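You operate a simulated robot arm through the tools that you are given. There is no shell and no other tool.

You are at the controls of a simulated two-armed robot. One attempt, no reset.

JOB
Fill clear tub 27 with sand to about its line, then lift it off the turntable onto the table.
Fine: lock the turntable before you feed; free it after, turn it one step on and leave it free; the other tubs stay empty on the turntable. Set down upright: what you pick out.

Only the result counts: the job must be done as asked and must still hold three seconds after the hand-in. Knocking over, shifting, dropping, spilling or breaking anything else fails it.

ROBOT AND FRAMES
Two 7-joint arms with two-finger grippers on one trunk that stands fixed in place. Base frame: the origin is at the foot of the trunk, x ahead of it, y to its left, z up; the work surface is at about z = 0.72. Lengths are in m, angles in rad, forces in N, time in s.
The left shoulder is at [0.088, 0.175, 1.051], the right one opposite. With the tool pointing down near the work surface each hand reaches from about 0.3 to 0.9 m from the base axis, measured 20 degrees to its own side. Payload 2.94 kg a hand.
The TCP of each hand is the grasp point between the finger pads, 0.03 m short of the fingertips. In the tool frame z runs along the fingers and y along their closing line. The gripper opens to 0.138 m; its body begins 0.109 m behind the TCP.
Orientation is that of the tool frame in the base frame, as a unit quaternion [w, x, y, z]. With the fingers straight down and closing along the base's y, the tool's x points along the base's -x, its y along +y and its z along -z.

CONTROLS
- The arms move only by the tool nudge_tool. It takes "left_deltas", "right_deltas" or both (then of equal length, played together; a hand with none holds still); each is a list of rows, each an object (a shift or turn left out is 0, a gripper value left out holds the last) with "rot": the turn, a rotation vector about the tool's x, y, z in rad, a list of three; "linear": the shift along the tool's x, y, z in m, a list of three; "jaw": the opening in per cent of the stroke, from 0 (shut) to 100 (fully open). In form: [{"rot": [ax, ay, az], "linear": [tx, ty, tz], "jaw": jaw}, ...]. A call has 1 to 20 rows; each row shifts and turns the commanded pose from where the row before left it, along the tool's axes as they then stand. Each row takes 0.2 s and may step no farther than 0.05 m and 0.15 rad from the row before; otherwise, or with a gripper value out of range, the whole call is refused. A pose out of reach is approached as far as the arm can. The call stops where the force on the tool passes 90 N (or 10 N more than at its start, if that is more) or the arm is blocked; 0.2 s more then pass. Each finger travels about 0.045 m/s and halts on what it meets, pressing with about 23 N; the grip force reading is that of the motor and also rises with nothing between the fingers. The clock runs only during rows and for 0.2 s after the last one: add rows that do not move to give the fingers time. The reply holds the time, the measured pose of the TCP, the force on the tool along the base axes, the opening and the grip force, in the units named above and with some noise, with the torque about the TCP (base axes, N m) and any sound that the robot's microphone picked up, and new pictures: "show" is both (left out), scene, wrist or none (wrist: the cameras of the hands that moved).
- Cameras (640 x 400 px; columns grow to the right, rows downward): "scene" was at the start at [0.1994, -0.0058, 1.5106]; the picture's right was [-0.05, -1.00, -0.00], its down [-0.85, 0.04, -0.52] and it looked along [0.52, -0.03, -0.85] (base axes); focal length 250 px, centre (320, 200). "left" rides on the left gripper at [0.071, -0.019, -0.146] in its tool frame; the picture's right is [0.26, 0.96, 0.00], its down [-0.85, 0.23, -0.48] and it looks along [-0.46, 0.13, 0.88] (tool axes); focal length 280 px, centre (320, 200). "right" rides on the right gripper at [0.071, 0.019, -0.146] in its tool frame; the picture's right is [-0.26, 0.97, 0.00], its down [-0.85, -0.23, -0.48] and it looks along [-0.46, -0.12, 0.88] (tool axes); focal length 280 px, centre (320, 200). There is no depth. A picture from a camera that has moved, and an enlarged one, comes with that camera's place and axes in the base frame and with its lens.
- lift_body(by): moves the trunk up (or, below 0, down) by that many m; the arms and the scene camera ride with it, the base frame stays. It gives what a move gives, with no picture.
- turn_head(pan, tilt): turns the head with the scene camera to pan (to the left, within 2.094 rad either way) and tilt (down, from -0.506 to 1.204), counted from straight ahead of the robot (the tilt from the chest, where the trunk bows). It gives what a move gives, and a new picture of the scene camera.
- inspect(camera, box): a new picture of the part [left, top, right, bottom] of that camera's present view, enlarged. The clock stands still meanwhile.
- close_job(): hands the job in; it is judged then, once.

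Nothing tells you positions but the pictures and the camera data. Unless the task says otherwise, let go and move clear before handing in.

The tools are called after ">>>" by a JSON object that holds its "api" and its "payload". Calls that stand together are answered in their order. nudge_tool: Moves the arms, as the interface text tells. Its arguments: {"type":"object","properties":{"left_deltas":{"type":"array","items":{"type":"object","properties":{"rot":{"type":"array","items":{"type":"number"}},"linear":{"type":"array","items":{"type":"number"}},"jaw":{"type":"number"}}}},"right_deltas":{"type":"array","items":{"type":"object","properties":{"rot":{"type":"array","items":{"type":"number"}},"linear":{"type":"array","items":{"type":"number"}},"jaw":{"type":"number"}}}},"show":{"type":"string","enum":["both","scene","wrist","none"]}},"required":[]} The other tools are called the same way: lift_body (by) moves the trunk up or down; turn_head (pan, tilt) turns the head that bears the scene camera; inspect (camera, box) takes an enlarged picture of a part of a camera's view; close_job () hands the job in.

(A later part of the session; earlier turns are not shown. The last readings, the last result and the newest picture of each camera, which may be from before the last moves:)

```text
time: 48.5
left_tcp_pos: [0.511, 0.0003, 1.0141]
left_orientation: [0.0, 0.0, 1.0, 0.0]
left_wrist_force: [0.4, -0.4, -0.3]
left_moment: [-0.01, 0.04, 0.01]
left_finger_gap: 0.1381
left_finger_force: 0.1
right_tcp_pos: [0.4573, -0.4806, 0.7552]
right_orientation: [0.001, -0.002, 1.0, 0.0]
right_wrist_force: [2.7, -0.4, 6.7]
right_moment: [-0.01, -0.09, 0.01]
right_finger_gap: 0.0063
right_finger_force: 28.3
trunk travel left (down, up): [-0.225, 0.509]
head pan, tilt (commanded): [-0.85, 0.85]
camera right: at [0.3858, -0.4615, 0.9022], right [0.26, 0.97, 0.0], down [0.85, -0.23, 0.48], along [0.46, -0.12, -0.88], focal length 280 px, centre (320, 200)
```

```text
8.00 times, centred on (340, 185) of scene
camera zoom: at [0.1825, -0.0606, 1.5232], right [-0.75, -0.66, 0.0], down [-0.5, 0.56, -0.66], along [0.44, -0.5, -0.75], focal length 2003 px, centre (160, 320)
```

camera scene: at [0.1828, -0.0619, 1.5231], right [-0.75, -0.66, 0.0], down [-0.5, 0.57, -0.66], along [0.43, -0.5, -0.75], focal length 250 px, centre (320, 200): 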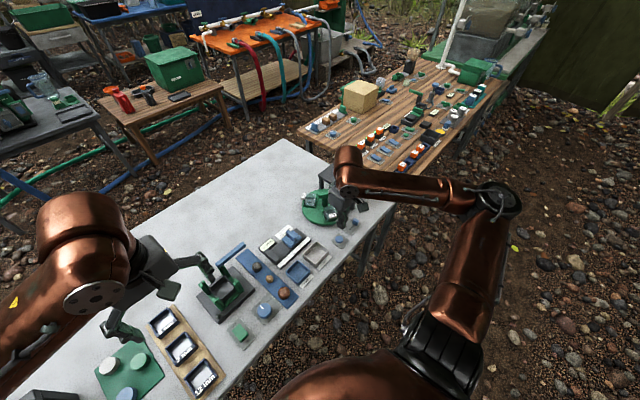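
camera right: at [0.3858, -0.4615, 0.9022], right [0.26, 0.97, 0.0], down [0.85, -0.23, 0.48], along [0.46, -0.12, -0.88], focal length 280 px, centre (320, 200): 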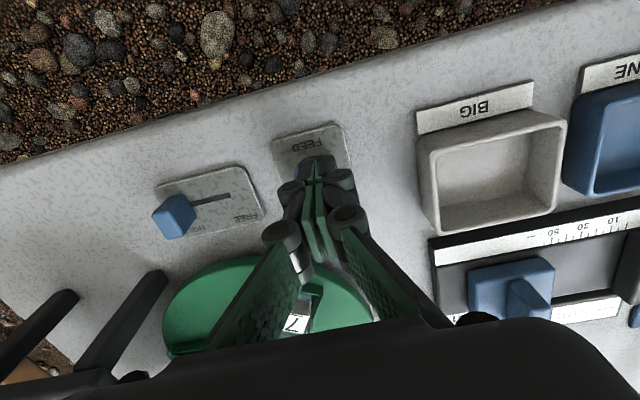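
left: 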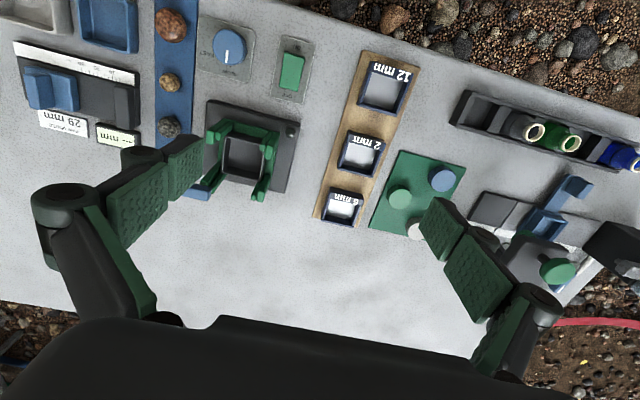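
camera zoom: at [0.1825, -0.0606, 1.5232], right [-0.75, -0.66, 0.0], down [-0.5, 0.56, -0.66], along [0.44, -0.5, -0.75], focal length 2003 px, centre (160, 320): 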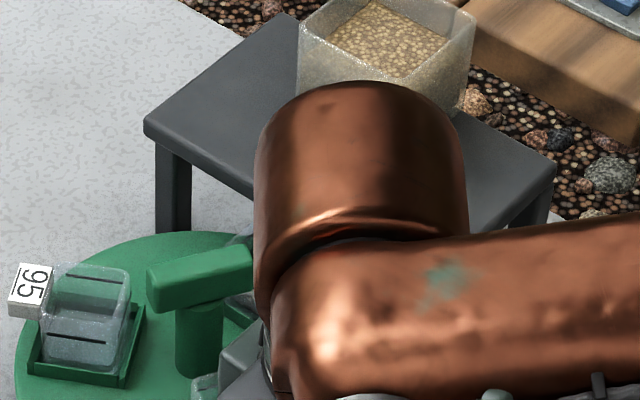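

>>> {"api": "nudge_tool", "payload": {"right_deltas": [{"linear": [0, 0, -0.0325]}, {"linear": [0.0433, 0, -0.02]}, {"linear": [0.0433, 0, -0.02]}, {"linear": [0.0434, 0, -0.02]}], "show": "none"}}

>>> {"api": "inspect", "payload": {"camera": "scene", "box": [317, 183, 353, 206]}}

```text
time: 49.5
left_tcp_pos: [0.5092, 0.0012, 1.0152]
left_orientation: [0.0, 0.0, 1.0, 0.0]
left_wrist_force: [-0.6, 0.0, 0.2]
left_moment: [0.0, -0.05, -0.02]
left_finger_gap: 0.1383
left_finger_force: 0.1
right_tcp_pos: [0.3259, -0.4859, 0.846]
right_orientation: [0.0, 0.006, 1.0, -0.003]
right_wrist_force: [0.3, 0.3, 0.3]
right_moment: [-0.01, -0.04, -0.01]
right_finger_gap: 0.0
right_finger_force: 28.2
right hand out of reach, approached as far as the arm can: row 4
trunk travel left (down, up): [-0.225, 0.509]
head pan, tilt (commanded): [-0.85, 0.85]
```

```text
16.00 times, centred on (335, 194) of scene
camera zoom: at [0.1807, -0.0598, 1.5236], right [-0.75, -0.66, 0.0], down [-0.49, 0.56, -0.66], along [0.44, -0.5, -0.75], focal length 4006 px, centre (80, 288)
```

zoom: 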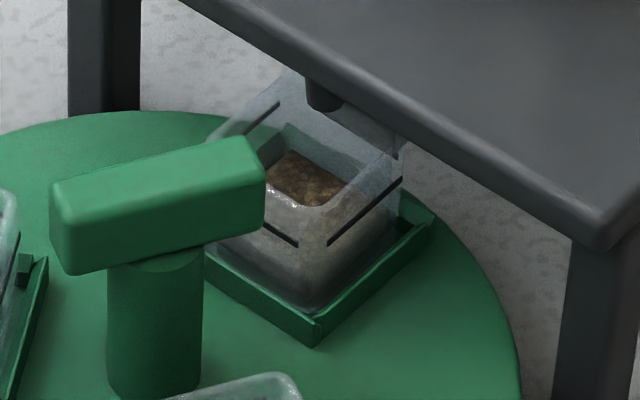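

Sand has arrived in tub 27 during that hold. I'll move the right camera in for a closer look at level versus line.

>>> {"api": "nudge_tool", "payload": {"right_deltas": [{"linear": [-0.0435, -0.0037, -0.0185]}, {"linear": [-0.0435, -0.0037, -0.0185]}, {"linear": [-0.0435, -0.0037, -0.0185]}, {"linear": [-0.0435, -0.0037, -0.0185]}, {}], "show": "wrist"}}

```text
time: 50.7
left_tcp_pos: [0.5101, -0.0012, 1.0142]
left_orientation: [-0.001, 0.001, 1.0, 0.0]
left_wrist_force: [-0.5, -0.1, 0.2]
left_moment: [0.05, 0.02, -0.01]
left_finger_gap: 0.1381
left_finger_force: 0.1
right_tcp_pos: [0.5024, -0.5012, 0.921]
right_orientation: [0.0, -0.001, 1.0, 0.001]
right_wrist_force: [0.3, -0.8, -0.1]
right_moment: [0.02, 0.02, 0.0]
right_finger_gap: 0.0
right_finger_force: 28.1
trunk travel left (down, up): [-0.225, 0.509]
head pan, tilt (commanded): [-0.85, 0.85]
camera right: at [0.4303, -0.4817, 1.0681], right [0.26, 0.97, 0.0], down [0.85, -0.23, 0.48], along [0.46, -0.12, -0.88], focal length 280 px, centre (320, 200)
```

right: 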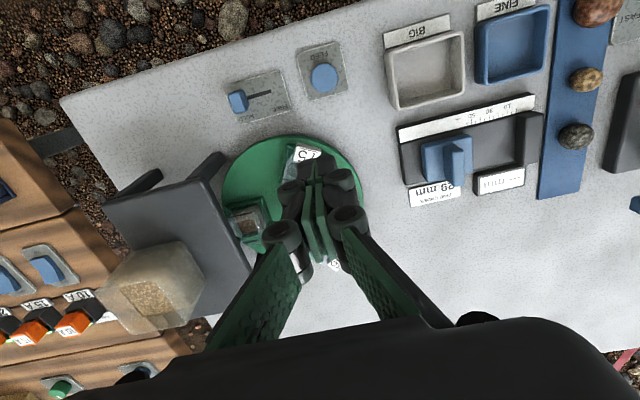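

>>> {"api": "inspect", "payload": {"camera": "right", "box": [228, 205, 273, 240]}}

>>> {"api": "inspect", "payload": {"camera": "scene", "box": [317, 183, 353, 206]}}

```text
11.43 times, centred on (250, 222) of right
camera zoom: at [0.4303, -0.4817, 1.0681], right [0.26, 0.97, 0.0], down [0.85, -0.23, 0.48], along [0.46, -0.12, -0.88], focal length 3204 px, centre (1114, -57)
```

zoom: 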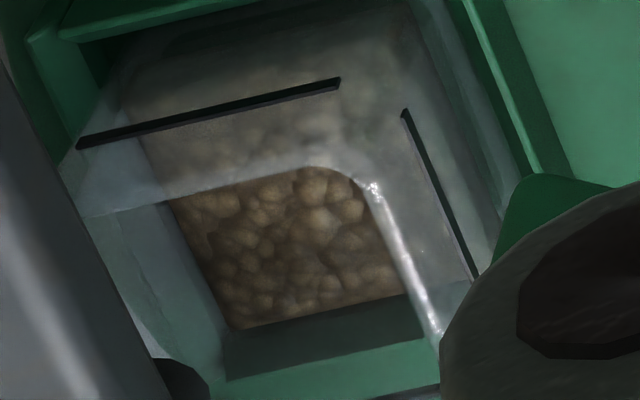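

```text
16.00 times, centred on (335, 194) of scene
camera zoom: at [0.1827, -0.0629, 1.5231], right [-0.75, -0.66, 0.0], down [-0.5, 0.57, -0.66], along [0.43, -0.49, -0.75], focal length 4006 px, centre (80, 288)
```

zoom: 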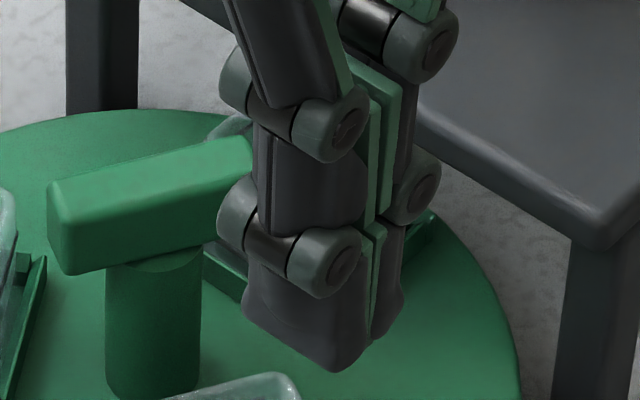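

>>> {"api": "inspect", "payload": {"camera": "right", "box": [220, 190, 300, 260]}}

>>> {"api": "inspect", "payload": {"camera": "right", "box": [230, 225, 275, 255]}}

```text
5.71 times, centred on (260, 225) of right
camera zoom: at [0.4303, -0.4817, 1.0681], right [0.26, 0.97, 0.0], down [0.85, -0.23, 0.48], along [0.46, -0.12, -0.88], focal length 1602 px, centre (663, 57)
```

zoom: 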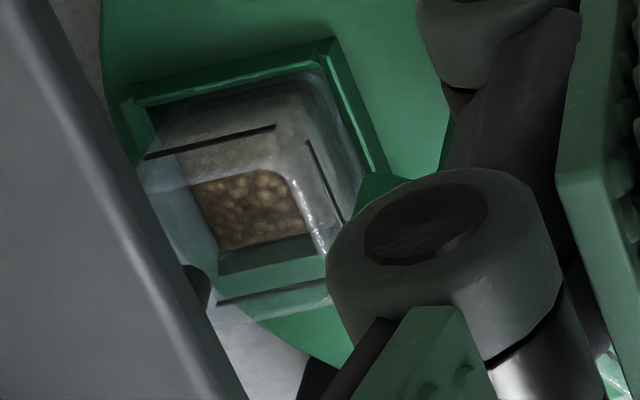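

```text
13.33 times, centred on (252, 240) of right
camera zoom: at [0.4303, -0.4817, 1.0681], right [0.26, 0.97, 0.0], down [0.85, -0.23, 0.48], along [0.46, -0.12, -0.88], focal length 3738 px, centre (1220, -333)
```

zoom: 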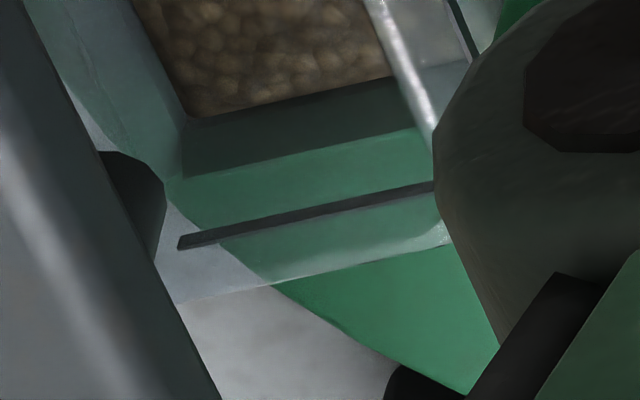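

Sand level is roughly 10 mm up, the line is about 17 mm higher still. I'll press FEED again with about a 1.1 s hold and return to this viewing pose.

>>> {"api": "nudge_tool", "payload": {"right_deltas": [{"linear": [0.015, 0.0055, 0.04]}, {"linear": [0.015, 0.0055, 0.04]}, {"linear": [0.015, 0.0055, 0.04]}, {"linear": [0, 0, 0.03]}, {"linear": [0, 0, 0.011]}, {"linear": [0, 0, 0.0055]}, {}, {}, {}, {}, {}, {"linear": [0, 0, -0.0325]}, {"linear": [-0.015, -0.0055, -0.0446]}, {"linear": [-0.015, -0.0055, -0.0447]}, {"linear": [-0.015, -0.0055, -0.0447]}, {}], "show": "none"}}

>>> {"api": "inspect", "payload": {"camera": "right", "box": [230, 225, 275, 255]}}

>>> {"api": "inspect", "payload": {"camera": "right", "box": [220, 190, 300, 260]}}

```text
time: 54.1
left_tcp_pos: [0.5101, -0.0001, 1.0141]
left_orientation: [0.0, 0.0, 1.0, 0.0]
left_wrist_force: [0.0, 0.9, 0.2]
left_moment: [0.0, 0.0, 0.03]
left_finger_gap: 0.1381
left_finger_force: 0.1
right_tcp_pos: [0.4996, -0.4987, 0.9207]
right_orientation: [-0.001, -0.002, 1.0, 0.001]
right_wrist_force: [-0.3, 0.8, 0.7]
right_moment: [-0.01, 0.0, 0.02]
right_finger_gap: 0.0
right_finger_force: 28.0
trunk travel left (down, up): [-0.225, 0.509]
head pan, tilt (commanded): [-0.85, 0.85]
heard: click
```

```text
13.33 times, centred on (252, 240) of right
camera zoom: at [0.4288, -0.4783, 1.0684], right [0.26, 0.97, 0.0], down [0.85, -0.23, 0.48], along [0.46, -0.12, -0.88], focal length 3738 px, centre (1220, -333)
```

zoom: 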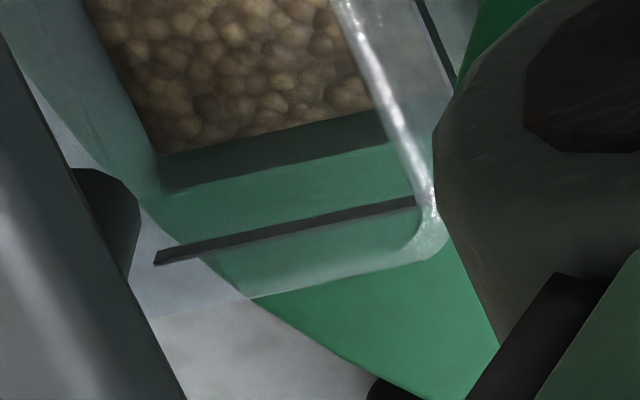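

```text
5.71 times, centred on (260, 225) of right
camera zoom: at [0.4288, -0.4783, 1.0684], right [0.26, 0.97, 0.0], down [0.85, -0.23, 0.48], along [0.46, -0.12, -0.88], focal length 1602 px, centre (663, 57)
```

zoom: 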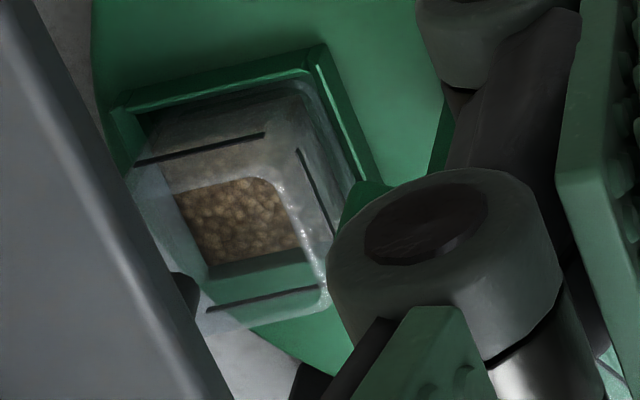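

>>> {"api": "nudge_tool", "payload": {"right_deltas": [{}, {}, {}, {}, {}], "show": "none"}}

>>> {"api": "inspect", "payload": {"camera": "right", "box": [230, 225, 275, 255]}}

```text
time: 55.3
left_tcp_pos: [0.5105, 0.0001, 1.0155]
left_orientation: [0.0, 0.001, 1.0, 0.001]
left_wrist_force: [-0.4, 1.2, -0.1]
left_moment: [0.0, -0.03, 0.01]
left_finger_gap: 0.138
left_finger_force: 0.2
right_tcp_pos: [0.5002, -0.4993, 0.9198]
right_orientation: [0.0, -0.002, 1.0, 0.0]
right_wrist_force: [-0.4, 0.0, -0.1]
right_moment: [-0.02, -0.01, 0.02]
right_finger_gap: 0.0001
right_finger_force: 28.4
trunk travel left (down, up): [-0.225, 0.509]
head pan, tilt (commanded): [-0.85, 0.85]
```

```text
13.33 times, centred on (252, 240) of right
camera zoom: at [0.4292, -0.4785, 1.0678], right [0.26, 0.97, 0.0], down [0.85, -0.23, 0.48], along [0.46, -0.12, -0.88], focal length 3738 px, centre (1220, -333)
```

zoom: 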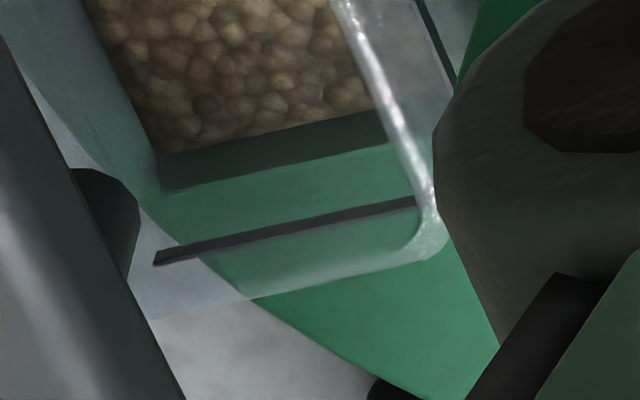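

Level rises about 3 mm per second of hold and stops cleanly on release. I'll give a 2.5 s hold next.

>>> {"api": "nudge_tool", "payload": {"right_deltas": [{"linear": [0.015, 0.0055, 0.04]}, {"linear": [0.015, 0.0055, 0.04]}, {"linear": [0.015, 0.0055, 0.04]}, {"linear": [0, 0, 0.03]}, {"linear": [0, 0, 0.011]}, {"linear": [0, 0, 0.0055]}, {}, {}, {}, {}, {}, {}, {}, {}, {}, {}, {}, {}], "show": "none"}}

>>> {"api": "nudge_tool", "payload": {"right_deltas": [{"linear": [0, 0, -0.0325]}, {"linear": [-0.015, -0.0055, -0.0446]}, {"linear": [-0.015, -0.0055, -0.0447]}, {"linear": [-0.015, -0.0055, -0.0447]}, {}], "show": "none"}}

>>> {"api": "inspect", "payload": {"camera": "right", "box": [230, 225, 275, 255]}}

>>> {"api": "inspect", "payload": {"camera": "right", "box": [220, 190, 300, 260]}}

```text
time: 59.1
left_tcp_pos: [0.511, 0.0008, 1.015]
left_orientation: [0.0, 0.001, 1.0, 0.0]
left_wrist_force: [0.0, -0.9, -0.5]
left_moment: [0.0, 0.0, 0.02]
left_finger_gap: 0.1382
left_finger_force: 0.0
right_tcp_pos: [0.4572, -0.4804, 0.7537]
right_orientation: [0.0, -0.002, 1.0, 0.001]
right_wrist_force: [2.1, -0.9, 11.0]
right_moment: [-0.02, -0.04, 0.04]
right_finger_gap: 0.006
right_finger_force: 28.4
trunk travel left (down, up): [-0.225, 0.509]
head pan, tilt (commanded): [-0.85, 0.85]
heard: click
```

```text
time: 60.3
left_tcp_pos: [0.5089, -0.0003, 1.0143]
left_orientation: [-0.001, 0.0, 1.0, 0.0]
left_wrist_force: [0.2, -0.6, 0.6]
left_moment: [-0.01, 0.0, 0.01]
left_finger_gap: 0.1379
left_finger_force: 0.0
right_tcp_pos: [0.5031, -0.5, 0.9231]
right_orientation: [0.0, -0.002, 1.0, -0.001]
right_wrist_force: [-0.1, -0.5, 0.9]
right_moment: [0.01, 0.02, -0.04]
right_finger_gap: 0.0
right_finger_force: 28.1
trunk travel left (down, up): [-0.225, 0.509]
head pan, tilt (commanded): [-0.85, 0.85]
```

```text
13.33 times, centred on (252, 240) of right
camera zoom: at [0.4315, -0.4795, 1.0706], right [0.26, 0.97, 0.0], down [0.85, -0.23, 0.48], along [0.46, -0.12, -0.88], focal length 3738 px, centre (1220, -333)
```

zoom: 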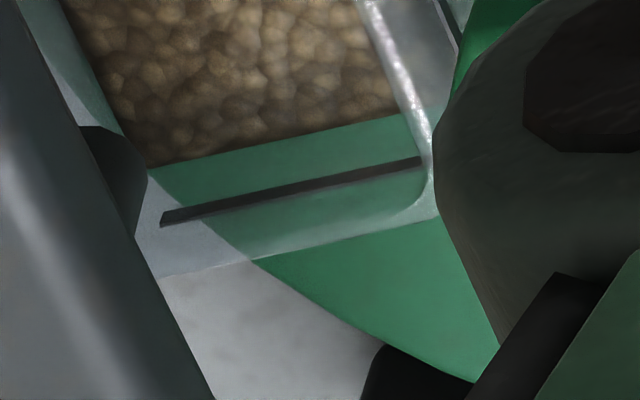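

```text
5.71 times, centred on (260, 225) of right
camera zoom: at [0.4315, -0.4795, 1.0706], right [0.26, 0.97, 0.0], down [0.85, -0.23, 0.48], along [0.46, -0.12, -0.88], focal length 1602 px, centre (663, 57)
```

zoom: 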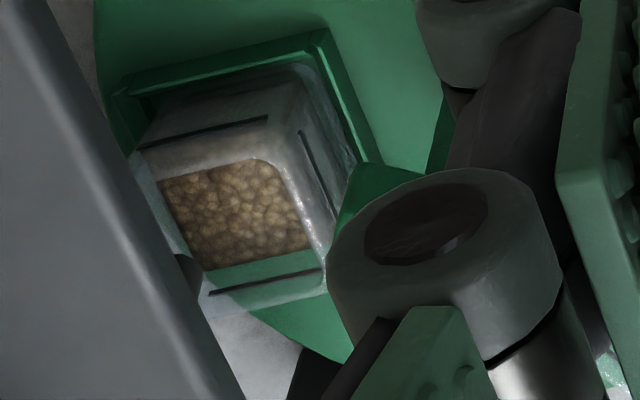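

>>> {"api": "inspect", "payload": {"camera": "right", "box": [230, 208, 260, 226]}}

>>> {"api": "inspect", "payload": {"camera": "right", "box": [232, 224, 268, 246]}}

```text
16.00 times, centred on (245, 217) of right
camera zoom: at [0.4315, -0.4795, 1.0706], right [0.26, 0.97, 0.0], down [0.85, -0.23, 0.48], along [0.46, -0.12, -0.88], focal length 4486 px, centre (1520, -72)
```

zoom: 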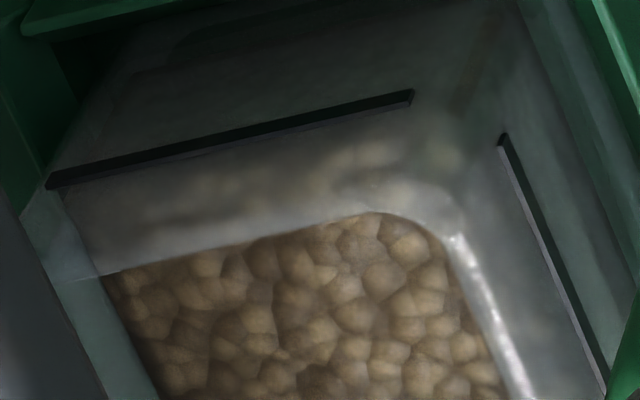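

```text
16.00 times, centred on (250, 235) of right
camera zoom: at [0.4315, -0.4795, 1.0706], right [0.26, 0.97, 0.0], down [0.85, -0.23, 0.48], along [0.46, -0.12, -0.88], focal length 4486 px, centre (1440, -360)
```

zoom: 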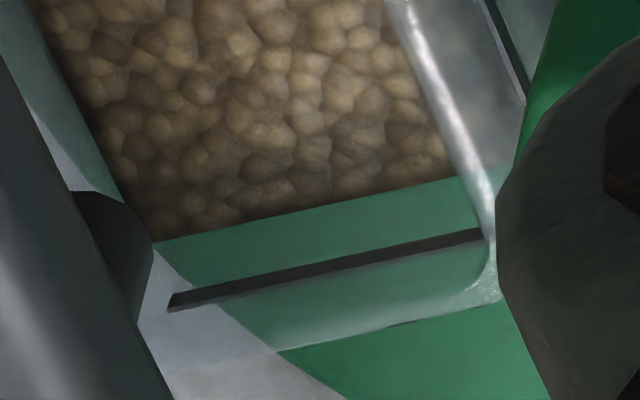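

The sand is now about 3 mm below the line (allowing for ~4 mm wall thickness). One more ~0.9 s hold should bring it to the line.

>>> {"api": "nudge_tool", "payload": {"right_deltas": [{"linear": [0.015, 0.0055, 0.04]}, {"linear": [0.015, 0.0055, 0.04]}, {"linear": [0.015, 0.0055, 0.04]}, {"linear": [0, 0, 0.03]}, {"linear": [0, 0, 0.011]}, {"linear": [0, 0, 0.0055]}, {}, {}, {}, {}, {"linear": [0, 0, -0.0325]}, {"linear": [-0.015, -0.0055, -0.0446]}, {"linear": [-0.015, -0.0055, -0.0447]}, {"linear": [-0.015, -0.0055, -0.0447]}, {}], "show": "none"}}

>>> {"api": "inspect", "payload": {"camera": "right", "box": [230, 225, 275, 255]}}

>>> {"api": "inspect", "payload": {"camera": "right", "box": [220, 190, 300, 260]}}

>>> {"api": "inspect", "payload": {"camera": "right", "box": [230, 208, 260, 226]}}

```text
time: 63.5
left_tcp_pos: [0.5102, -0.0012, 1.0143]
left_orientation: [0.0, -0.001, 1.0, 0.001]
left_wrist_force: [0.1, -0.2, -0.1]
left_moment: [-0.02, -0.01, 0.01]
left_finger_gap: 0.1379
left_finger_force: 0.1
right_tcp_pos: [0.5012, -0.4979, 0.92]
right_orientation: [-0.001, -0.002, 1.0, -0.001]
right_wrist_force: [0.2, -0.1, 0.3]
right_moment: [-0.02, -0.02, 0.02]
right_finger_gap: 0.0
right_finger_force: 28.4
trunk travel left (down, up): [-0.225, 0.509]
head pan, tilt (commanded): [-0.85, 0.85]
heard: click
```

```text
13.33 times, centred on (252, 240) of right
camera zoom: at [0.4298, -0.4781, 1.0672], right [0.26, 0.97, 0.0], down [0.85, -0.23, 0.48], along [0.46, -0.12, -0.88], focal length 3738 px, centre (1220, -333)
```

zoom: 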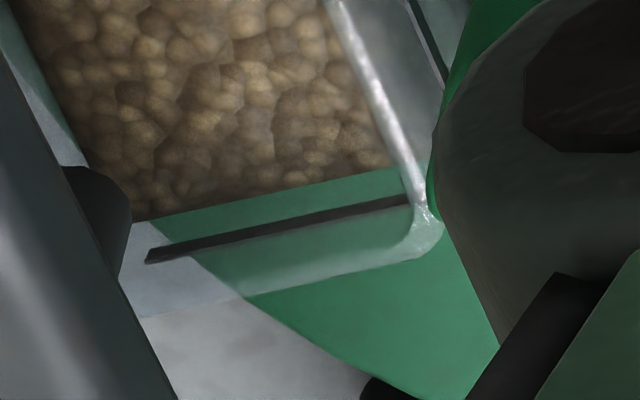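

```text
5.71 times, centred on (260, 225) of right
camera zoom: at [0.4298, -0.4781, 1.0672], right [0.26, 0.97, 0.0], down [0.85, -0.23, 0.48], along [0.46, -0.12, -0.88], focal length 1602 px, centre (663, 57)
```

zoom: 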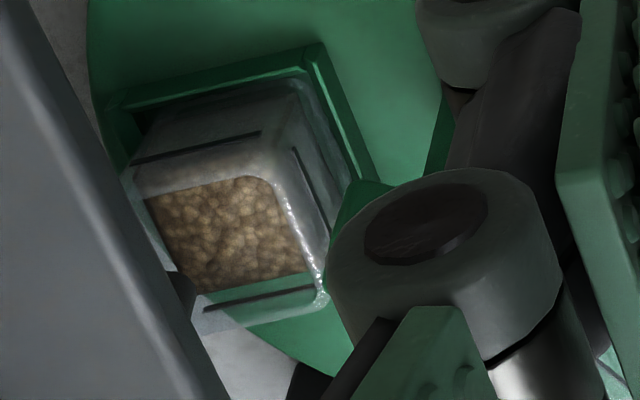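

```text
16.00 times, centred on (245, 217) of right
camera zoom: at [0.4298, -0.4781, 1.0672], right [0.26, 0.97, 0.0], down [0.85, -0.23, 0.48], along [0.46, -0.12, -0.88], focal length 4486 px, centre (1520, -72)
```

zoom: 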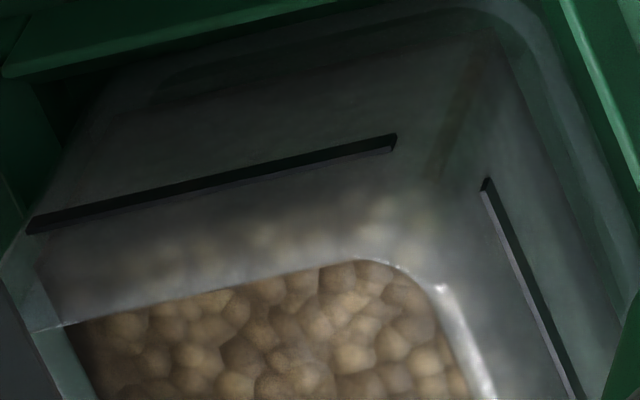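

The sand is now at the line within about 1–2 mm. Next: free the lever again – moving over the knob at HOLD.

>>> {"api": "nudge_tool", "payload": {"right_deltas": [{"linear": [0.015, -0.0277, 0.0233], "jaw": 25}, {"linear": [0.015, -0.0277, 0.0233]}, {"linear": [0.015, -0.0277, 0.0233]}, {}, {}], "show": "none"}}

>>> {"api": "inspect", "payload": {"camera": "right", "box": [230, 80, 430, 230]}}

```text
time: 64.7
left_tcp_pos: [0.5104, -0.0003, 1.0147]
left_orientation: [-0.001, 0.0, 1.0, 0.002]
left_wrist_force: [0.6, -0.2, -0.5]
left_moment: [0.0, 0.0, 0.0]
left_finger_gap: 0.138
left_finger_force: 0.1
right_tcp_pos: [0.4545, -0.5819, 0.8518]
right_orientation: [0.0, -0.002, 1.0, 0.0]
right_wrist_force: [-0.3, -0.2, 0.6]
right_moment: [-0.01, -0.02, 0.01]
right_finger_gap: 0.0345
right_finger_force: 0.0
trunk travel left (down, up): [-0.225, 0.509]
head pan, tilt (commanded): [-0.85, 0.85]
```

```text
2.67 times, centred on (330, 155) of right
camera zoom: at [0.3842, -0.561, 0.9989], right [0.26, 0.97, 0.0], down [0.85, -0.23, 0.48], along [0.46, -0.12, -0.88], focal length 748 px, centre (293, 320)
```

zoom: 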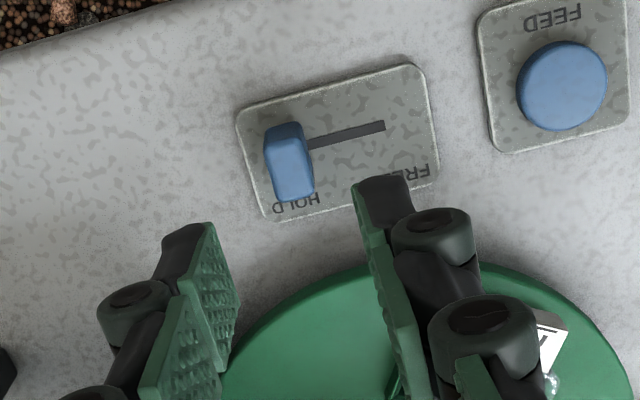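

>>> {"api": "nudge_tool", "payload": {"right_deltas": [{"linear": [0, 0.001, 0.028]}, {"linear": [0, 0, 0.028]}, {"linear": [0, 0, 0.027]}, {"linear": [0, 0.012, 0]}, {"linear": [0, 0.012, 0]}, {"linear": [0, 0.012, 0]}, {"linear": [0, 0.006, 0]}, {"linear": [0, 0.003, 0]}, {}], "show": "none"}}

>>> {"api": "inspect", "payload": {"camera": "right", "box": [250, 100, 450, 250]}}

```text
time: 66.7
left_tcp_pos: [0.5109, -0.001, 1.0149]
left_orientation: [0.0, 0.0, 1.0, 0.001]
left_wrist_force: [0.4, 0.1, -0.6]
left_moment: [-0.01, 0.0, -0.01]
left_finger_gap: 0.1378
left_finger_force: 0.0
right_tcp_pos: [0.4573, -0.5343, 0.7679]
right_orientation: [0.0, -0.001, 1.0, 0.0]
right_wrist_force: [1.4, -3.8, 1.1]
right_moment: [-0.14, -0.04, -0.03]
right_finger_gap: 0.0372
right_finger_force: 1.6
trunk travel left (down, up): [-0.225, 0.509]
head pan, tilt (commanded): [-0.85, 0.85]
```

```text
2.67 times, centred on (350, 175) of right
camera zoom: at [0.3859, -0.5149, 0.9156], right [0.26, 0.97, 0.0], down [0.85, -0.23, 0.48], along [0.46, -0.12, -0.88], focal length 748 px, centre (240, 267)
```

zoom: 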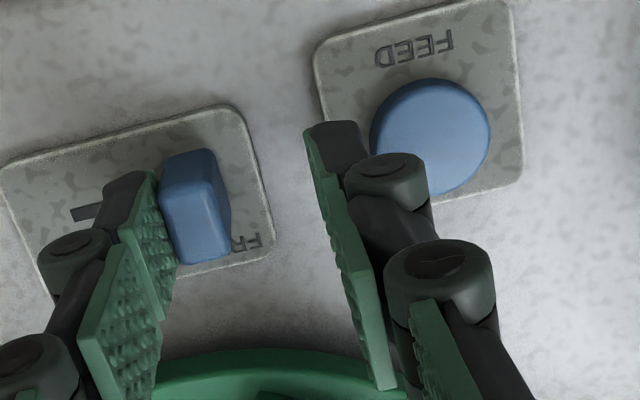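

Lever is at the FREE stop again. I'll lift and return to the T-handle with the hand at +60°.

>>> {"api": "nudge_tool", "payload": {"right_deltas": [{"linear": [0, -0.007, 0]}, {"linear": [0, 0, -0.037]}, {"linear": [0, 0, -0.037]}, {"linear": [0, 0, -0.037]}, {"linear": [-0.0474, -0.0083, 0], "jaw": 45}, {"linear": [-0.0474, -0.0083, 0]}, {"linear": [-0.0474, -0.0083, 0]}, {"rot": [0, 0, -0.1496]}, {"rot": [0, 0, -0.1496]}, {"rot": [0, 0, -0.1496]}, {"rot": [0, 0, -0.1496]}, {"rot": [0, 0, -0.1496]}, {"rot": [0, 0, -0.1496]}, {"rot": [0, 0, -0.1496]}, {}], "show": "none"}}

>>> {"api": "inspect", "payload": {"camera": "right", "box": [220, 60, 440, 230]}}

>>> {"api": "inspect", "payload": {"camera": "scene", "box": [290, 150, 390, 250]}}

```text
time: 69.9
left_tcp_pos: [0.5097, -0.0006, 1.0139]
left_orientation: [-0.001, 0.001, 1.0, 0.0]
left_wrist_force: [0.9, -0.6, 0.3]
left_moment: [0.02, 0.04, -0.01]
left_finger_gap: 0.138
left_finger_force: 0.1
right_tcp_pos: [0.6001, -0.567, 0.8799]
right_orientation: [0.0, -0.502, 0.865, -0.001]
right_wrist_force: [0.4, 0.8, 0.4]
right_moment: [-0.02, -0.02, -0.02]
right_finger_gap: 0.0622
right_finger_force: 0.0
trunk travel left (down, up): [-0.225, 0.509]
head pan, tilt (commanded): [-0.85, 0.85]
```

```text
2.35 times, centred on (330, 145) of right
camera zoom: at [0.5473, -0.6174, 1.0271], right [-0.71, 0.71, 0.0], down [0.62, 0.62, 0.48], along [0.34, 0.34, -0.88], focal length 660 px, centre (296, 329)
```

zoom: 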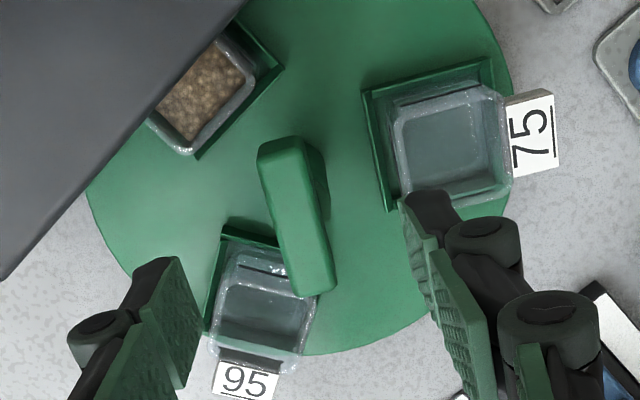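

```text
4.00 times, centred on (340, 200) of scene
camera zoom: at [0.1829, -0.0613, 1.5231], right [-0.75, -0.66, 0.0], down [-0.5, 0.56, -0.66], along [0.44, -0.5, -0.75], focal length 1001 px, centre (240, 200)
```

zoom: 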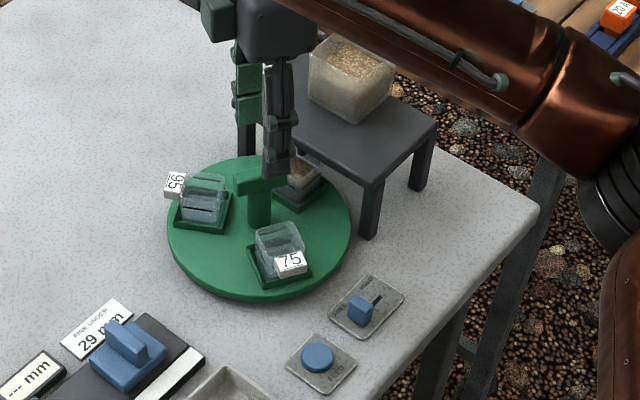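

Aligned over the bar. Descending and closing on it.

>>> {"api": "nudge_tool", "payload": {"right_deltas": [{"linear": [0, 0, 0.022]}, {"linear": [0, 0, 0.022]}, {"linear": [0, 0, 0.023]}, {}, {"jaw": 10}, {"jaw": 10}, {"jaw": 10}, {"jaw": 10}], "show": "none"}}

```text
time: 71.7
left_tcp_pos: [0.5106, -0.0003, 1.0139]
left_orientation: [-0.001, 0.0, 1.0, 0.001]
left_wrist_force: [0.4, -0.3, -0.4]
left_moment: [-0.01, -0.03, 0.04]
left_finger_gap: 0.1378
left_finger_force: 0.1
right_tcp_pos: [0.6, -0.5655, 0.814]
right_orientation: [0.0, -0.502, 0.865, -0.001]
right_wrist_force: [1.5, 0.1, -1.3]
right_moment: [-0.02, -0.06, 0.02]
right_finger_gap: 0.0236
right_finger_force: 41.9
trunk travel left (down, up): [-0.225, 0.509]
head pan, tilt (commanded): [-0.85, 0.85]
```

>>> {"api": "nudge_tool", "payload": {"right_deltas": [{"rot": [0, 0, 0.03]}, {"rot": [0, 0, 0.06]}, {"rot": [0, 0, 0.06]}, {"rot": [0, 0, 0.06]}, {"rot": [0, 0, 0.06]}, {"rot": [0, 0, 0.06]}, {"rot": [0, 0, 0.06]}, {"rot": [0, 0, 0.06]}, {"rot": [0, 0, 0.06]}, {"rot": [0, 0, 0.06]}, {"rot": [0, 0, 0.06]}, {"rot": [0, 0, 0.06]}, {"rot": [0, 0, 0.03]}, {}], "show": "none"}}

>>> {"api": "inspect", "payload": {"camera": "scene", "box": [290, 150, 390, 250]}}

```text
time: 74.7
left_tcp_pos: [0.5109, -0.0011, 1.0134]
left_orientation: [-0.001, 0.0, 1.0, 0.001]
left_wrist_force: [0.2, 0.4, -0.8]
left_moment: [-0.01, 0.03, -0.02]
left_finger_gap: 0.1379
left_finger_force: 0.0
right_tcp_pos: [0.5989, -0.5653, 0.8122]
right_orientation: [0.0, -0.165, 0.986, 0.0]
right_wrist_force: [8.1, -2.3, 3.0]
right_moment: [-0.3, -0.02, 3.23]
right_finger_gap: 0.0347
right_finger_force: 45.2
trunk travel left (down, up): [-0.225, 0.509]
head pan, tilt (commanded): [-0.85, 0.85]
```

```text
4.00 times, centred on (340, 200) of scene
camera zoom: at [0.1836, -0.0613, 1.5231], right [-0.75, -0.66, 0.0], down [-0.5, 0.56, -0.66], along [0.43, -0.5, -0.75], focal length 1001 px, centre (240, 200)
```

zoom: 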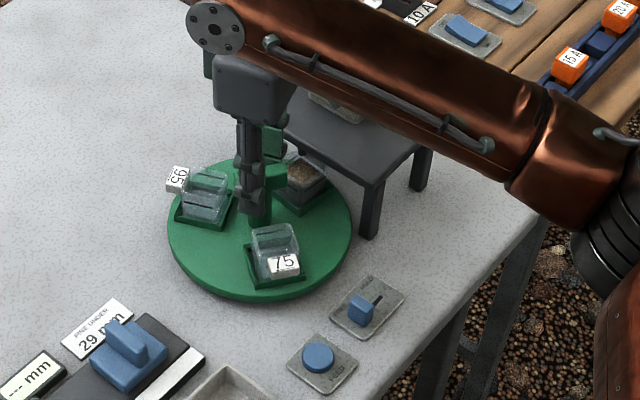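

The turntable resisted (3 N·m) and did not turn – it appears still locked. I'll release the bar, lift, and look at the lever closely.

>>> {"api": "nudge_tool", "payload": {"right_deltas": [{"rot": [0, 0, -0.14]}, {"rot": [0, 0, -0.14]}, {"rot": [0, 0, -0.14]}, {"rot": [0, 0, -0.14]}, {"rot": [0, 0, -0.1]}, {"jaw": 45}, {"jaw": 45}, {"jaw": 45}, {"linear": [0, 0, -0.03]}, {"linear": [0, 0, -0.04]}, {}], "show": "none"}}

>>> {"api": "inspect", "payload": {"camera": "scene", "box": [290, 150, 390, 250]}}

>>> {"api": "inspect", "payload": {"camera": "scene", "box": [330, 205, 370, 235]}}

>>> {"api": "inspect", "payload": {"camera": "right", "box": [220, 60, 440, 230]}}

```text
time: 77.1
left_tcp_pos: [0.5115, -0.0002, 1.0148]
left_orientation: [-0.001, 0.0, 1.0, 0.001]
left_wrist_force: [1.1, 0.1, -0.7]
left_moment: [0.01, -0.01, -0.01]
left_finger_gap: 0.1381
left_finger_force: 0.1
right_tcp_pos: [0.5967, -0.5652, 0.884]
right_orientation: [0.0, -0.475, 0.88, 0.002]
right_wrist_force: [-0.2, 0.0, 0.0]
right_moment: [0.0, 0.01, -0.01]
right_finger_gap: 0.062
right_finger_force: 0.0
trunk travel left (down, up): [-0.225, 0.509]
head pan, tilt (commanded): [-0.85, 0.85]
```

```text
4.00 times, centred on (340, 200) of scene
camera zoom: at [0.1834, -0.062, 1.523], right [-0.75, -0.66, 0.0], down [-0.5, 0.57, -0.66], along [0.43, -0.5, -0.75], focal length 1001 px, centre (240, 200)
```

zoom: 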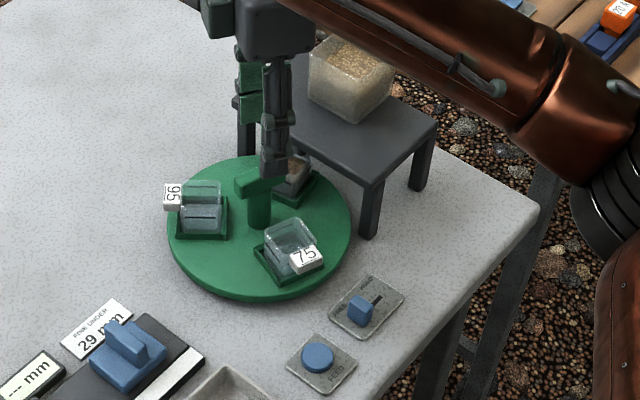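

```text
13.33 times, centred on (350, 220) of scene
camera zoom: at [0.1834, -0.062, 1.523], right [-0.75, -0.66, 0.0], down [-0.5, 0.57, -0.66], along [0.43, -0.5, -0.75], focal length 3338 px, centre (-80, -67)
```

zoom: 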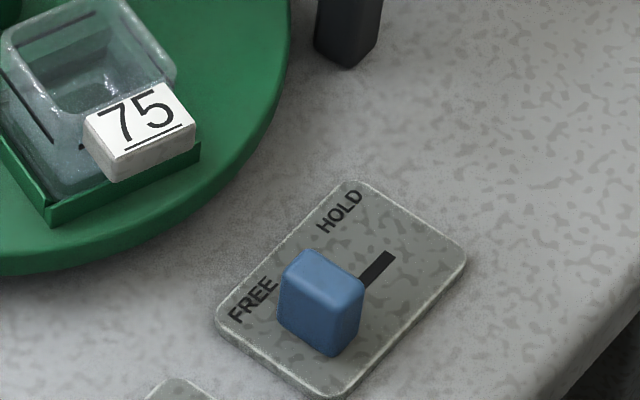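

```text
2.35 times, centred on (330, 145) of right
camera zoom: at [0.5423, -0.6125, 1.031], right [-0.66, 0.75, 0.0], down [0.66, 0.58, 0.48], along [0.36, 0.32, -0.88], focal length 660 px, centre (296, 329)
```

zoom: 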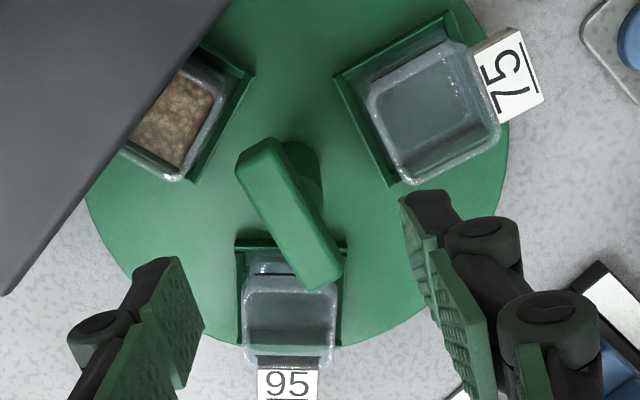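

>>> {"api": "inspect", "payload": {"camera": "scene", "box": [317, 183, 353, 206]}}

>>> {"api": "inspect", "payload": {"camera": "right", "box": [250, 60, 310, 110]}}

```text
16.00 times, centred on (335, 194) of scene
camera zoom: at [0.1834, -0.062, 1.523], right [-0.75, -0.66, 0.0], down [-0.5, 0.57, -0.66], along [0.43, -0.5, -0.75], focal length 4006 px, centre (80, 288)
```

zoom: 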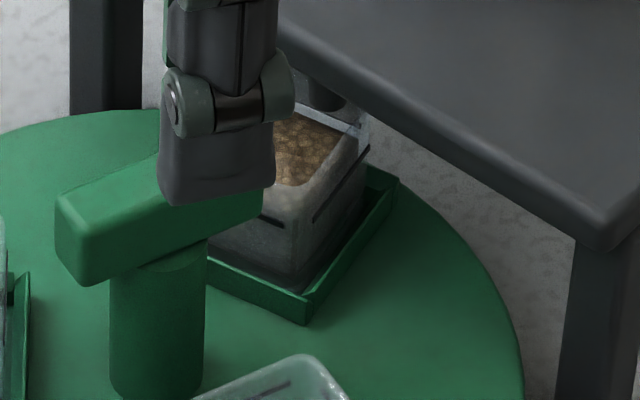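

```text
8.00 times, centred on (280, 85) of right
camera zoom: at [0.5423, -0.6125, 1.031], right [-0.66, 0.75, 0.0], down [0.66, 0.58, 0.48], along [0.36, 0.32, -0.88], focal length 2243 px, centre (640, 1120)
```

zoom: 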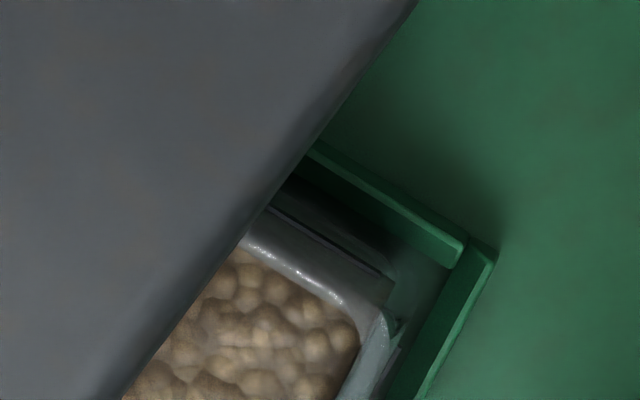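

>>> {"api": "nudge_tool", "payload": {"right_deltas": [{"rot": [0, 0, -0.1]}, {"rot": [0, 0, -0.1]}, {}], "show": "none"}}

>>> {"api": "inspect", "payload": {"camera": "right", "box": [220, 60, 440, 230]}}

```text
time: 77.9
left_tcp_pos: [0.5099, -0.0001, 1.0136]
left_orientation: [-0.001, -0.001, 1.0, 0.0]
left_wrist_force: [-0.6, -0.5, 0.1]
left_moment: [-0.02, 0.01, 0.0]
left_finger_gap: 0.138
left_finger_force: 0.0
right_tcp_pos: [0.5982, -0.5657, 0.8834]
right_orientation: [0.001, -0.56, 0.829, 0.0]
right_wrist_force: [-0.7, -0.8, -0.1]
right_moment: [0.0, -0.02, 0.01]
right_finger_gap: 0.0622
right_finger_force: 0.1
trunk travel left (down, up): [-0.225, 0.509]
head pan, tilt (commanded): [-0.85, 0.85]
```

```text
2.35 times, centred on (330, 145) of right
camera zoom: at [0.5537, -0.6237, 1.0303], right [-0.8, 0.6, 0.0], down [0.53, 0.7, 0.48], along [0.29, 0.38, -0.88], focal length 660 px, centre (296, 329)
```

zoom: 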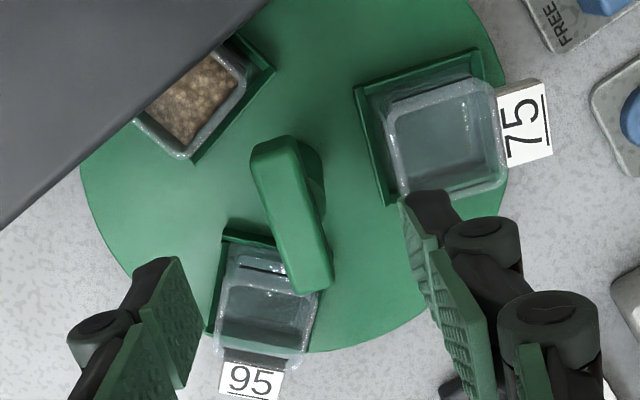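

>>> {"api": "nudge_tool", "payload": {"right_deltas": [{"linear": [0, 0, 0.023]}, {"linear": [0, 0, 0.023]}, {"linear": [0, 0, 0.024]}, {}, {"jaw": 10}, {"jaw": 10}, {"jaw": 10}, {"jaw": 10}], "show": "none"}}

>>> {"api": "nudge_tool", "payload": {"right_deltas": [{"rot": [0, 0, -0.03]}, {"rot": [0, 0, -0.03]}, {}], "show": "none"}}

```text
time: 79.7
left_tcp_pos: [0.5111, -0.001, 1.0134]
left_orientation: [0.0, 0.0, 1.0, 0.001]
left_wrist_force: [0.6, 0.6, -0.1]
left_moment: [0.03, -0.01, -0.02]
left_finger_gap: 0.1378
left_finger_force: 0.0
right_tcp_pos: [0.5988, -0.5659, 0.8114]
right_orientation: [0.001, -0.56, 0.828, 0.0]
right_wrist_force: [11.0, -6.0, -2.3]
right_moment: [-0.24, -0.33, -0.03]
right_finger_gap: 0.0235
right_finger_force: 42.1
trunk travel left (down, up): [-0.225, 0.509]
head pan, tilt (commanded): [-0.85, 0.85]
```

```text
time: 80.5
left_tcp_pos: [0.512, -0.0025, 1.0137]
left_orientation: [-0.001, 0.0, 1.0, 0.001]
left_wrist_force: [0.1, 0.3, 0.6]
left_moment: [-0.01, 0.0, 0.03]
left_finger_gap: 0.138
left_finger_force: 0.0
right_tcp_pos: [0.5993, -0.5661, 0.8104]
right_orientation: [-0.001, -0.585, 0.811, 0.0]
right_wrist_force: [11.8, -6.9, -5.3]
right_moment: [-0.15, -0.34, 0.0]
right_finger_gap: 0.0233
right_finger_force: 44.6
trunk travel left (down, up): [-0.225, 0.509]
head pan, tilt (commanded): [-0.85, 0.85]
```

It turns freely counter-clockwise (zero torque). I'll test clockwise gently in small steps.

>>> {"api": "nudge_tool", "payload": {"right_deltas": [{"rot": [0, 0, 0.03]}, {"rot": [0, 0, 0.03]}, {"rot": [0, 0, 0.03]}, {"rot": [0, 0, 0.03]}, {}], "show": "none"}}

>>> {"api": "inspect", "payload": {"camera": "scene", "box": [290, 150, 390, 250]}}

```text
time: 81.7
left_tcp_pos: [0.5113, -0.0026, 1.0146]
left_orientation: [-0.001, 0.0, 1.0, 0.001]
left_wrist_force: [0.5, 0.2, 0.9]
left_moment: [0.0, 0.01, -0.01]
left_finger_gap: 0.1381
left_finger_force: 0.2
right_tcp_pos: [0.5998, -0.5658, 0.8117]
right_orientation: [-0.001, -0.534, 0.845, 0.002]
right_wrist_force: [3.2, -3.3, -5.9]
right_moment: [0.4, -0.22, -0.06]
right_finger_gap: 0.0234
right_finger_force: 45.0
trunk travel left (down, up): [-0.225, 0.509]
head pan, tilt (commanded): [-0.85, 0.85]
```

```text
4.00 times, centred on (340, 200) of scene
camera zoom: at [0.1837, -0.0628, 1.523], right [-0.75, -0.66, 0.0], down [-0.5, 0.57, -0.66], along [0.43, -0.49, -0.75], focal length 1001 px, centre (240, 200)
```

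zoom: 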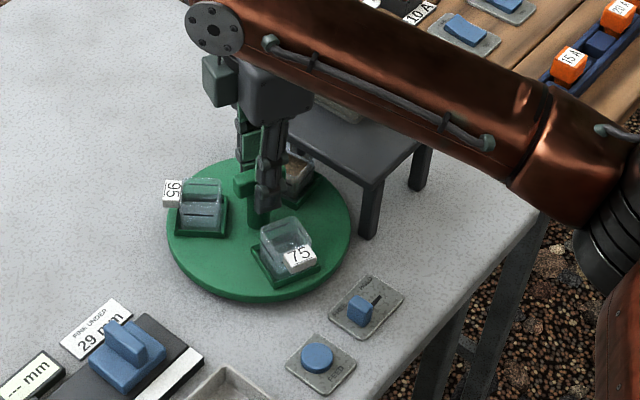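

>>> {"api": "nudge_tool", "payload": {"right_deltas": [{"rot": [0, 0, 0.03]}, {"rot": [0, 0, 0.03]}, {"rot": [0, 0, 0.03]}, {}], "show": "none"}}

```text
time: 82.7
left_tcp_pos: [0.5111, -0.0001, 1.0145]
left_orientation: [0.0, 0.0, 1.0, 0.0]
left_wrist_force: [-0.2, -0.3, 0.1]
left_moment: [0.0, 0.03, 0.0]
left_finger_gap: 0.1382
left_finger_force: 0.0
right_tcp_pos: [0.5987, -0.5655, 0.8108]
right_orientation: [-0.001, -0.498, 0.867, 0.002]
right_wrist_force: [-0.3, 3.7, -6.6]
right_moment: [-0.27, 0.26, -0.06]
right_finger_gap: 0.0234
right_finger_force: 44.7
trunk travel left (down, up): [-0.225, 0.509]
head pan, tilt (commanded): [-0.85, 0.85]
```

>>> {"api": "nudge_tool", "payload": {"right_deltas": [{"rot": [0, 0, 0.03]}, {"rot": [0, 0, 0.03]}, {}], "show": "none"}}

>>> {"api": "inspect", "payload": {"camera": "scene", "box": [317, 183, 353, 206]}}

```text
time: 83.5
left_tcp_pos: [0.5114, -0.0013, 1.0152]
left_orientation: [-0.001, 0.0, 1.0, 0.001]
left_wrist_force: [0.6, -0.2, -0.4]
left_moment: [-0.03, 0.01, 0.0]
left_finger_gap: 0.1379
left_finger_force: 0.2
right_tcp_pos: [0.5987, -0.5654, 0.8109]
right_orientation: [0.0, -0.47, 0.883, 0.0]
right_wrist_force: [-3.7, 2.9, -8.9]
right_moment: [0.31, -0.1, 0.04]
right_finger_gap: 0.0233
right_finger_force: 44.9
trunk travel left (down, up): [-0.225, 0.509]
head pan, tilt (commanded): [-0.85, 0.85]
```

```text
16.00 times, centred on (335, 194) of scene
camera zoom: at [0.1835, -0.0621, 1.523], right [-0.75, -0.66, 0.0], down [-0.5, 0.57, -0.66], along [0.43, -0.5, -0.75], focal length 4006 px, centre (80, 288)
```

zoom: 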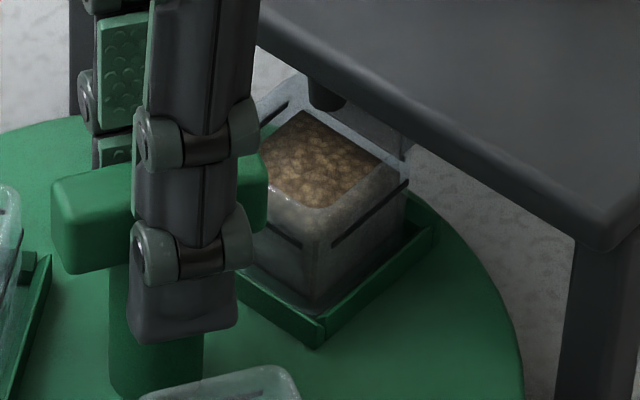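

>>> {"api": "nudge_tool", "payload": {"right_deltas": [{"rot": [0, 0, 0.03]}, {"rot": [0, 0, 0.03]}, {"rot": [0, 0, 0.03]}, {}], "show": "none"}}

>>> {"api": "inspect", "payload": {"camera": "scene", "box": [317, 183, 353, 206]}}

```text
time: 84.5
left_tcp_pos: [0.5112, 0.0005, 1.014]
left_orientation: [-0.001, 0.0, 1.0, 0.0]
left_wrist_force: [-0.1, 0.2, 0.1]
left_moment: [0.01, 0.0, 0.0]
left_finger_gap: 0.138
left_finger_force: 0.1
right_tcp_pos: [0.6004, -0.5645, 0.8122]
right_orientation: [-0.001, -0.43, 0.903, 0.0]
right_wrist_force: [-7.4, 6.3, -11.7]
right_moment: [0.14, 0.3, 0.09]
right_finger_gap: 0.0234
right_finger_force: 44.6
trunk travel left (down, up): [-0.225, 0.509]
head pan, tilt (commanded): [-0.85, 0.85]
```

```text
16.00 times, centred on (335, 194) of scene
camera zoom: at [0.1832, -0.0619, 1.523], right [-0.75, -0.66, 0.0], down [-0.5, 0.57, -0.66], along [0.43, -0.5, -0.75], focal length 4006 px, centre (80, 288)
```

zoom: 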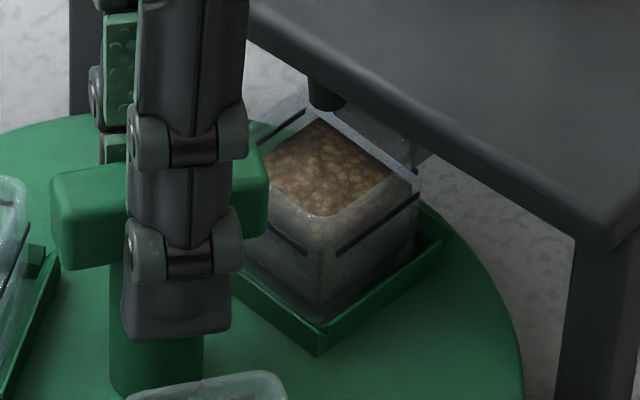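

>>> {"api": "nudge_tool", "payload": {"right_deltas": [{"linear": [0, 0.0012, 0.001]}, {"rot": [0, 0, 0.04]}, {"rot": [0, 0, 0.04]}, {"rot": [0, 0, 0.04]}, {}], "show": "none"}}

>>> {"api": "inspect", "payload": {"camera": "scene", "box": [290, 150, 390, 250]}}

```text
time: 85.7
left_tcp_pos: [0.5114, -0.0011, 1.0133]
left_orientation: [-0.002, 0.0, 1.0, 0.0]
left_wrist_force: [-0.1, -0.9, -0.3]
left_moment: [-0.01, -0.02, 0.02]
left_finger_gap: 0.1379
left_finger_force: 0.0
right_tcp_pos: [0.5988, -0.5659, 0.8119]
right_orientation: [0.0, -0.374, 0.927, 0.0]
right_wrist_force: [-0.8, -0.6, -3.7]
right_moment: [-0.02, -0.04, 0.04]
right_finger_gap: 0.023
right_finger_force: 44.7
trunk travel left (down, up): [-0.225, 0.509]
head pan, tilt (commanded): [-0.85, 0.85]
```

```text
4.00 times, centred on (340, 200) of scene
camera zoom: at [0.1833, -0.062, 1.5231], right [-0.75, -0.66, 0.0], down [-0.5, 0.57, -0.66], along [0.43, -0.5, -0.75], focal length 1001 px, centre (240, 200)
```

zoom: 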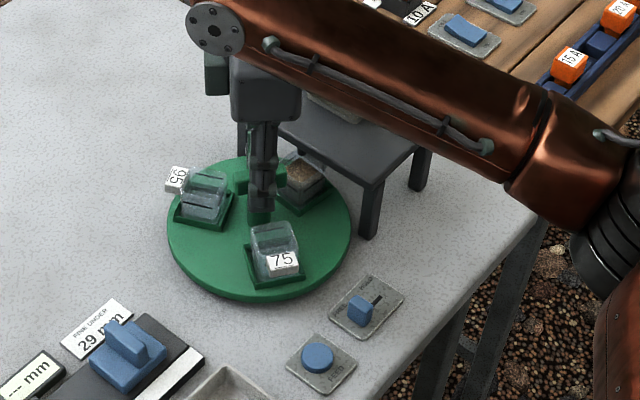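

>>> {"api": "inspect", "payload": {"camera": "scene", "box": [305, 185, 341, 208]}}

>>> {"api": "inspect", "payload": {"camera": "right", "box": [220, 40, 440, 230]}}

```text
16.00 times, centred on (323, 196) of scene
camera zoom: at [0.1833, -0.062, 1.5231], right [-0.75, -0.66, 0.0], down [-0.5, 0.57, -0.66], along [0.43, -0.5, -0.75], focal length 4006 px, centre (272, 256)
```

zoom: 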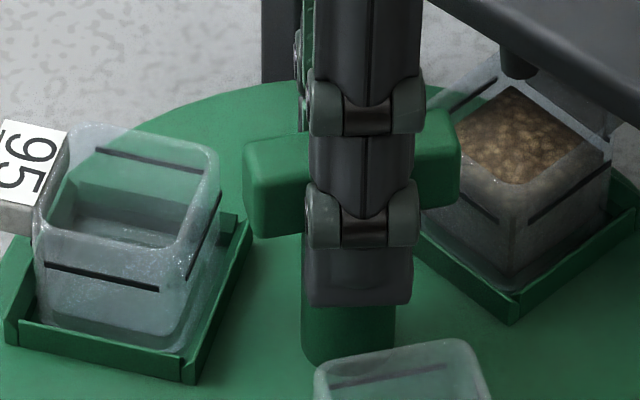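

```text
2.11 times, centred on (330, 135) of right
camera zoom: at [0.5344, -0.6002, 0.9589], right [-0.48, 0.88, 0.0], down [0.77, 0.42, 0.48], along [0.42, 0.23, -0.88], focal length 590 px, centre (299, 337)
```

zoom: 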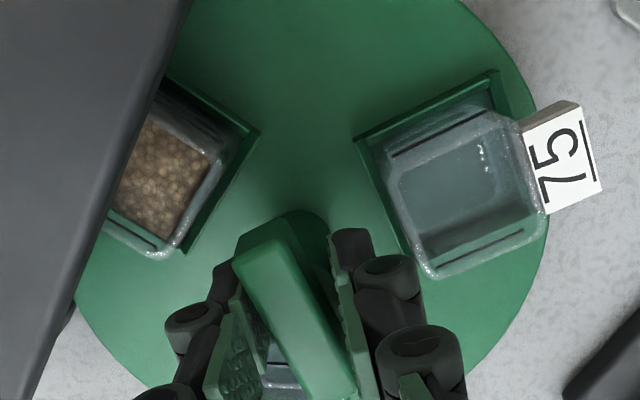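

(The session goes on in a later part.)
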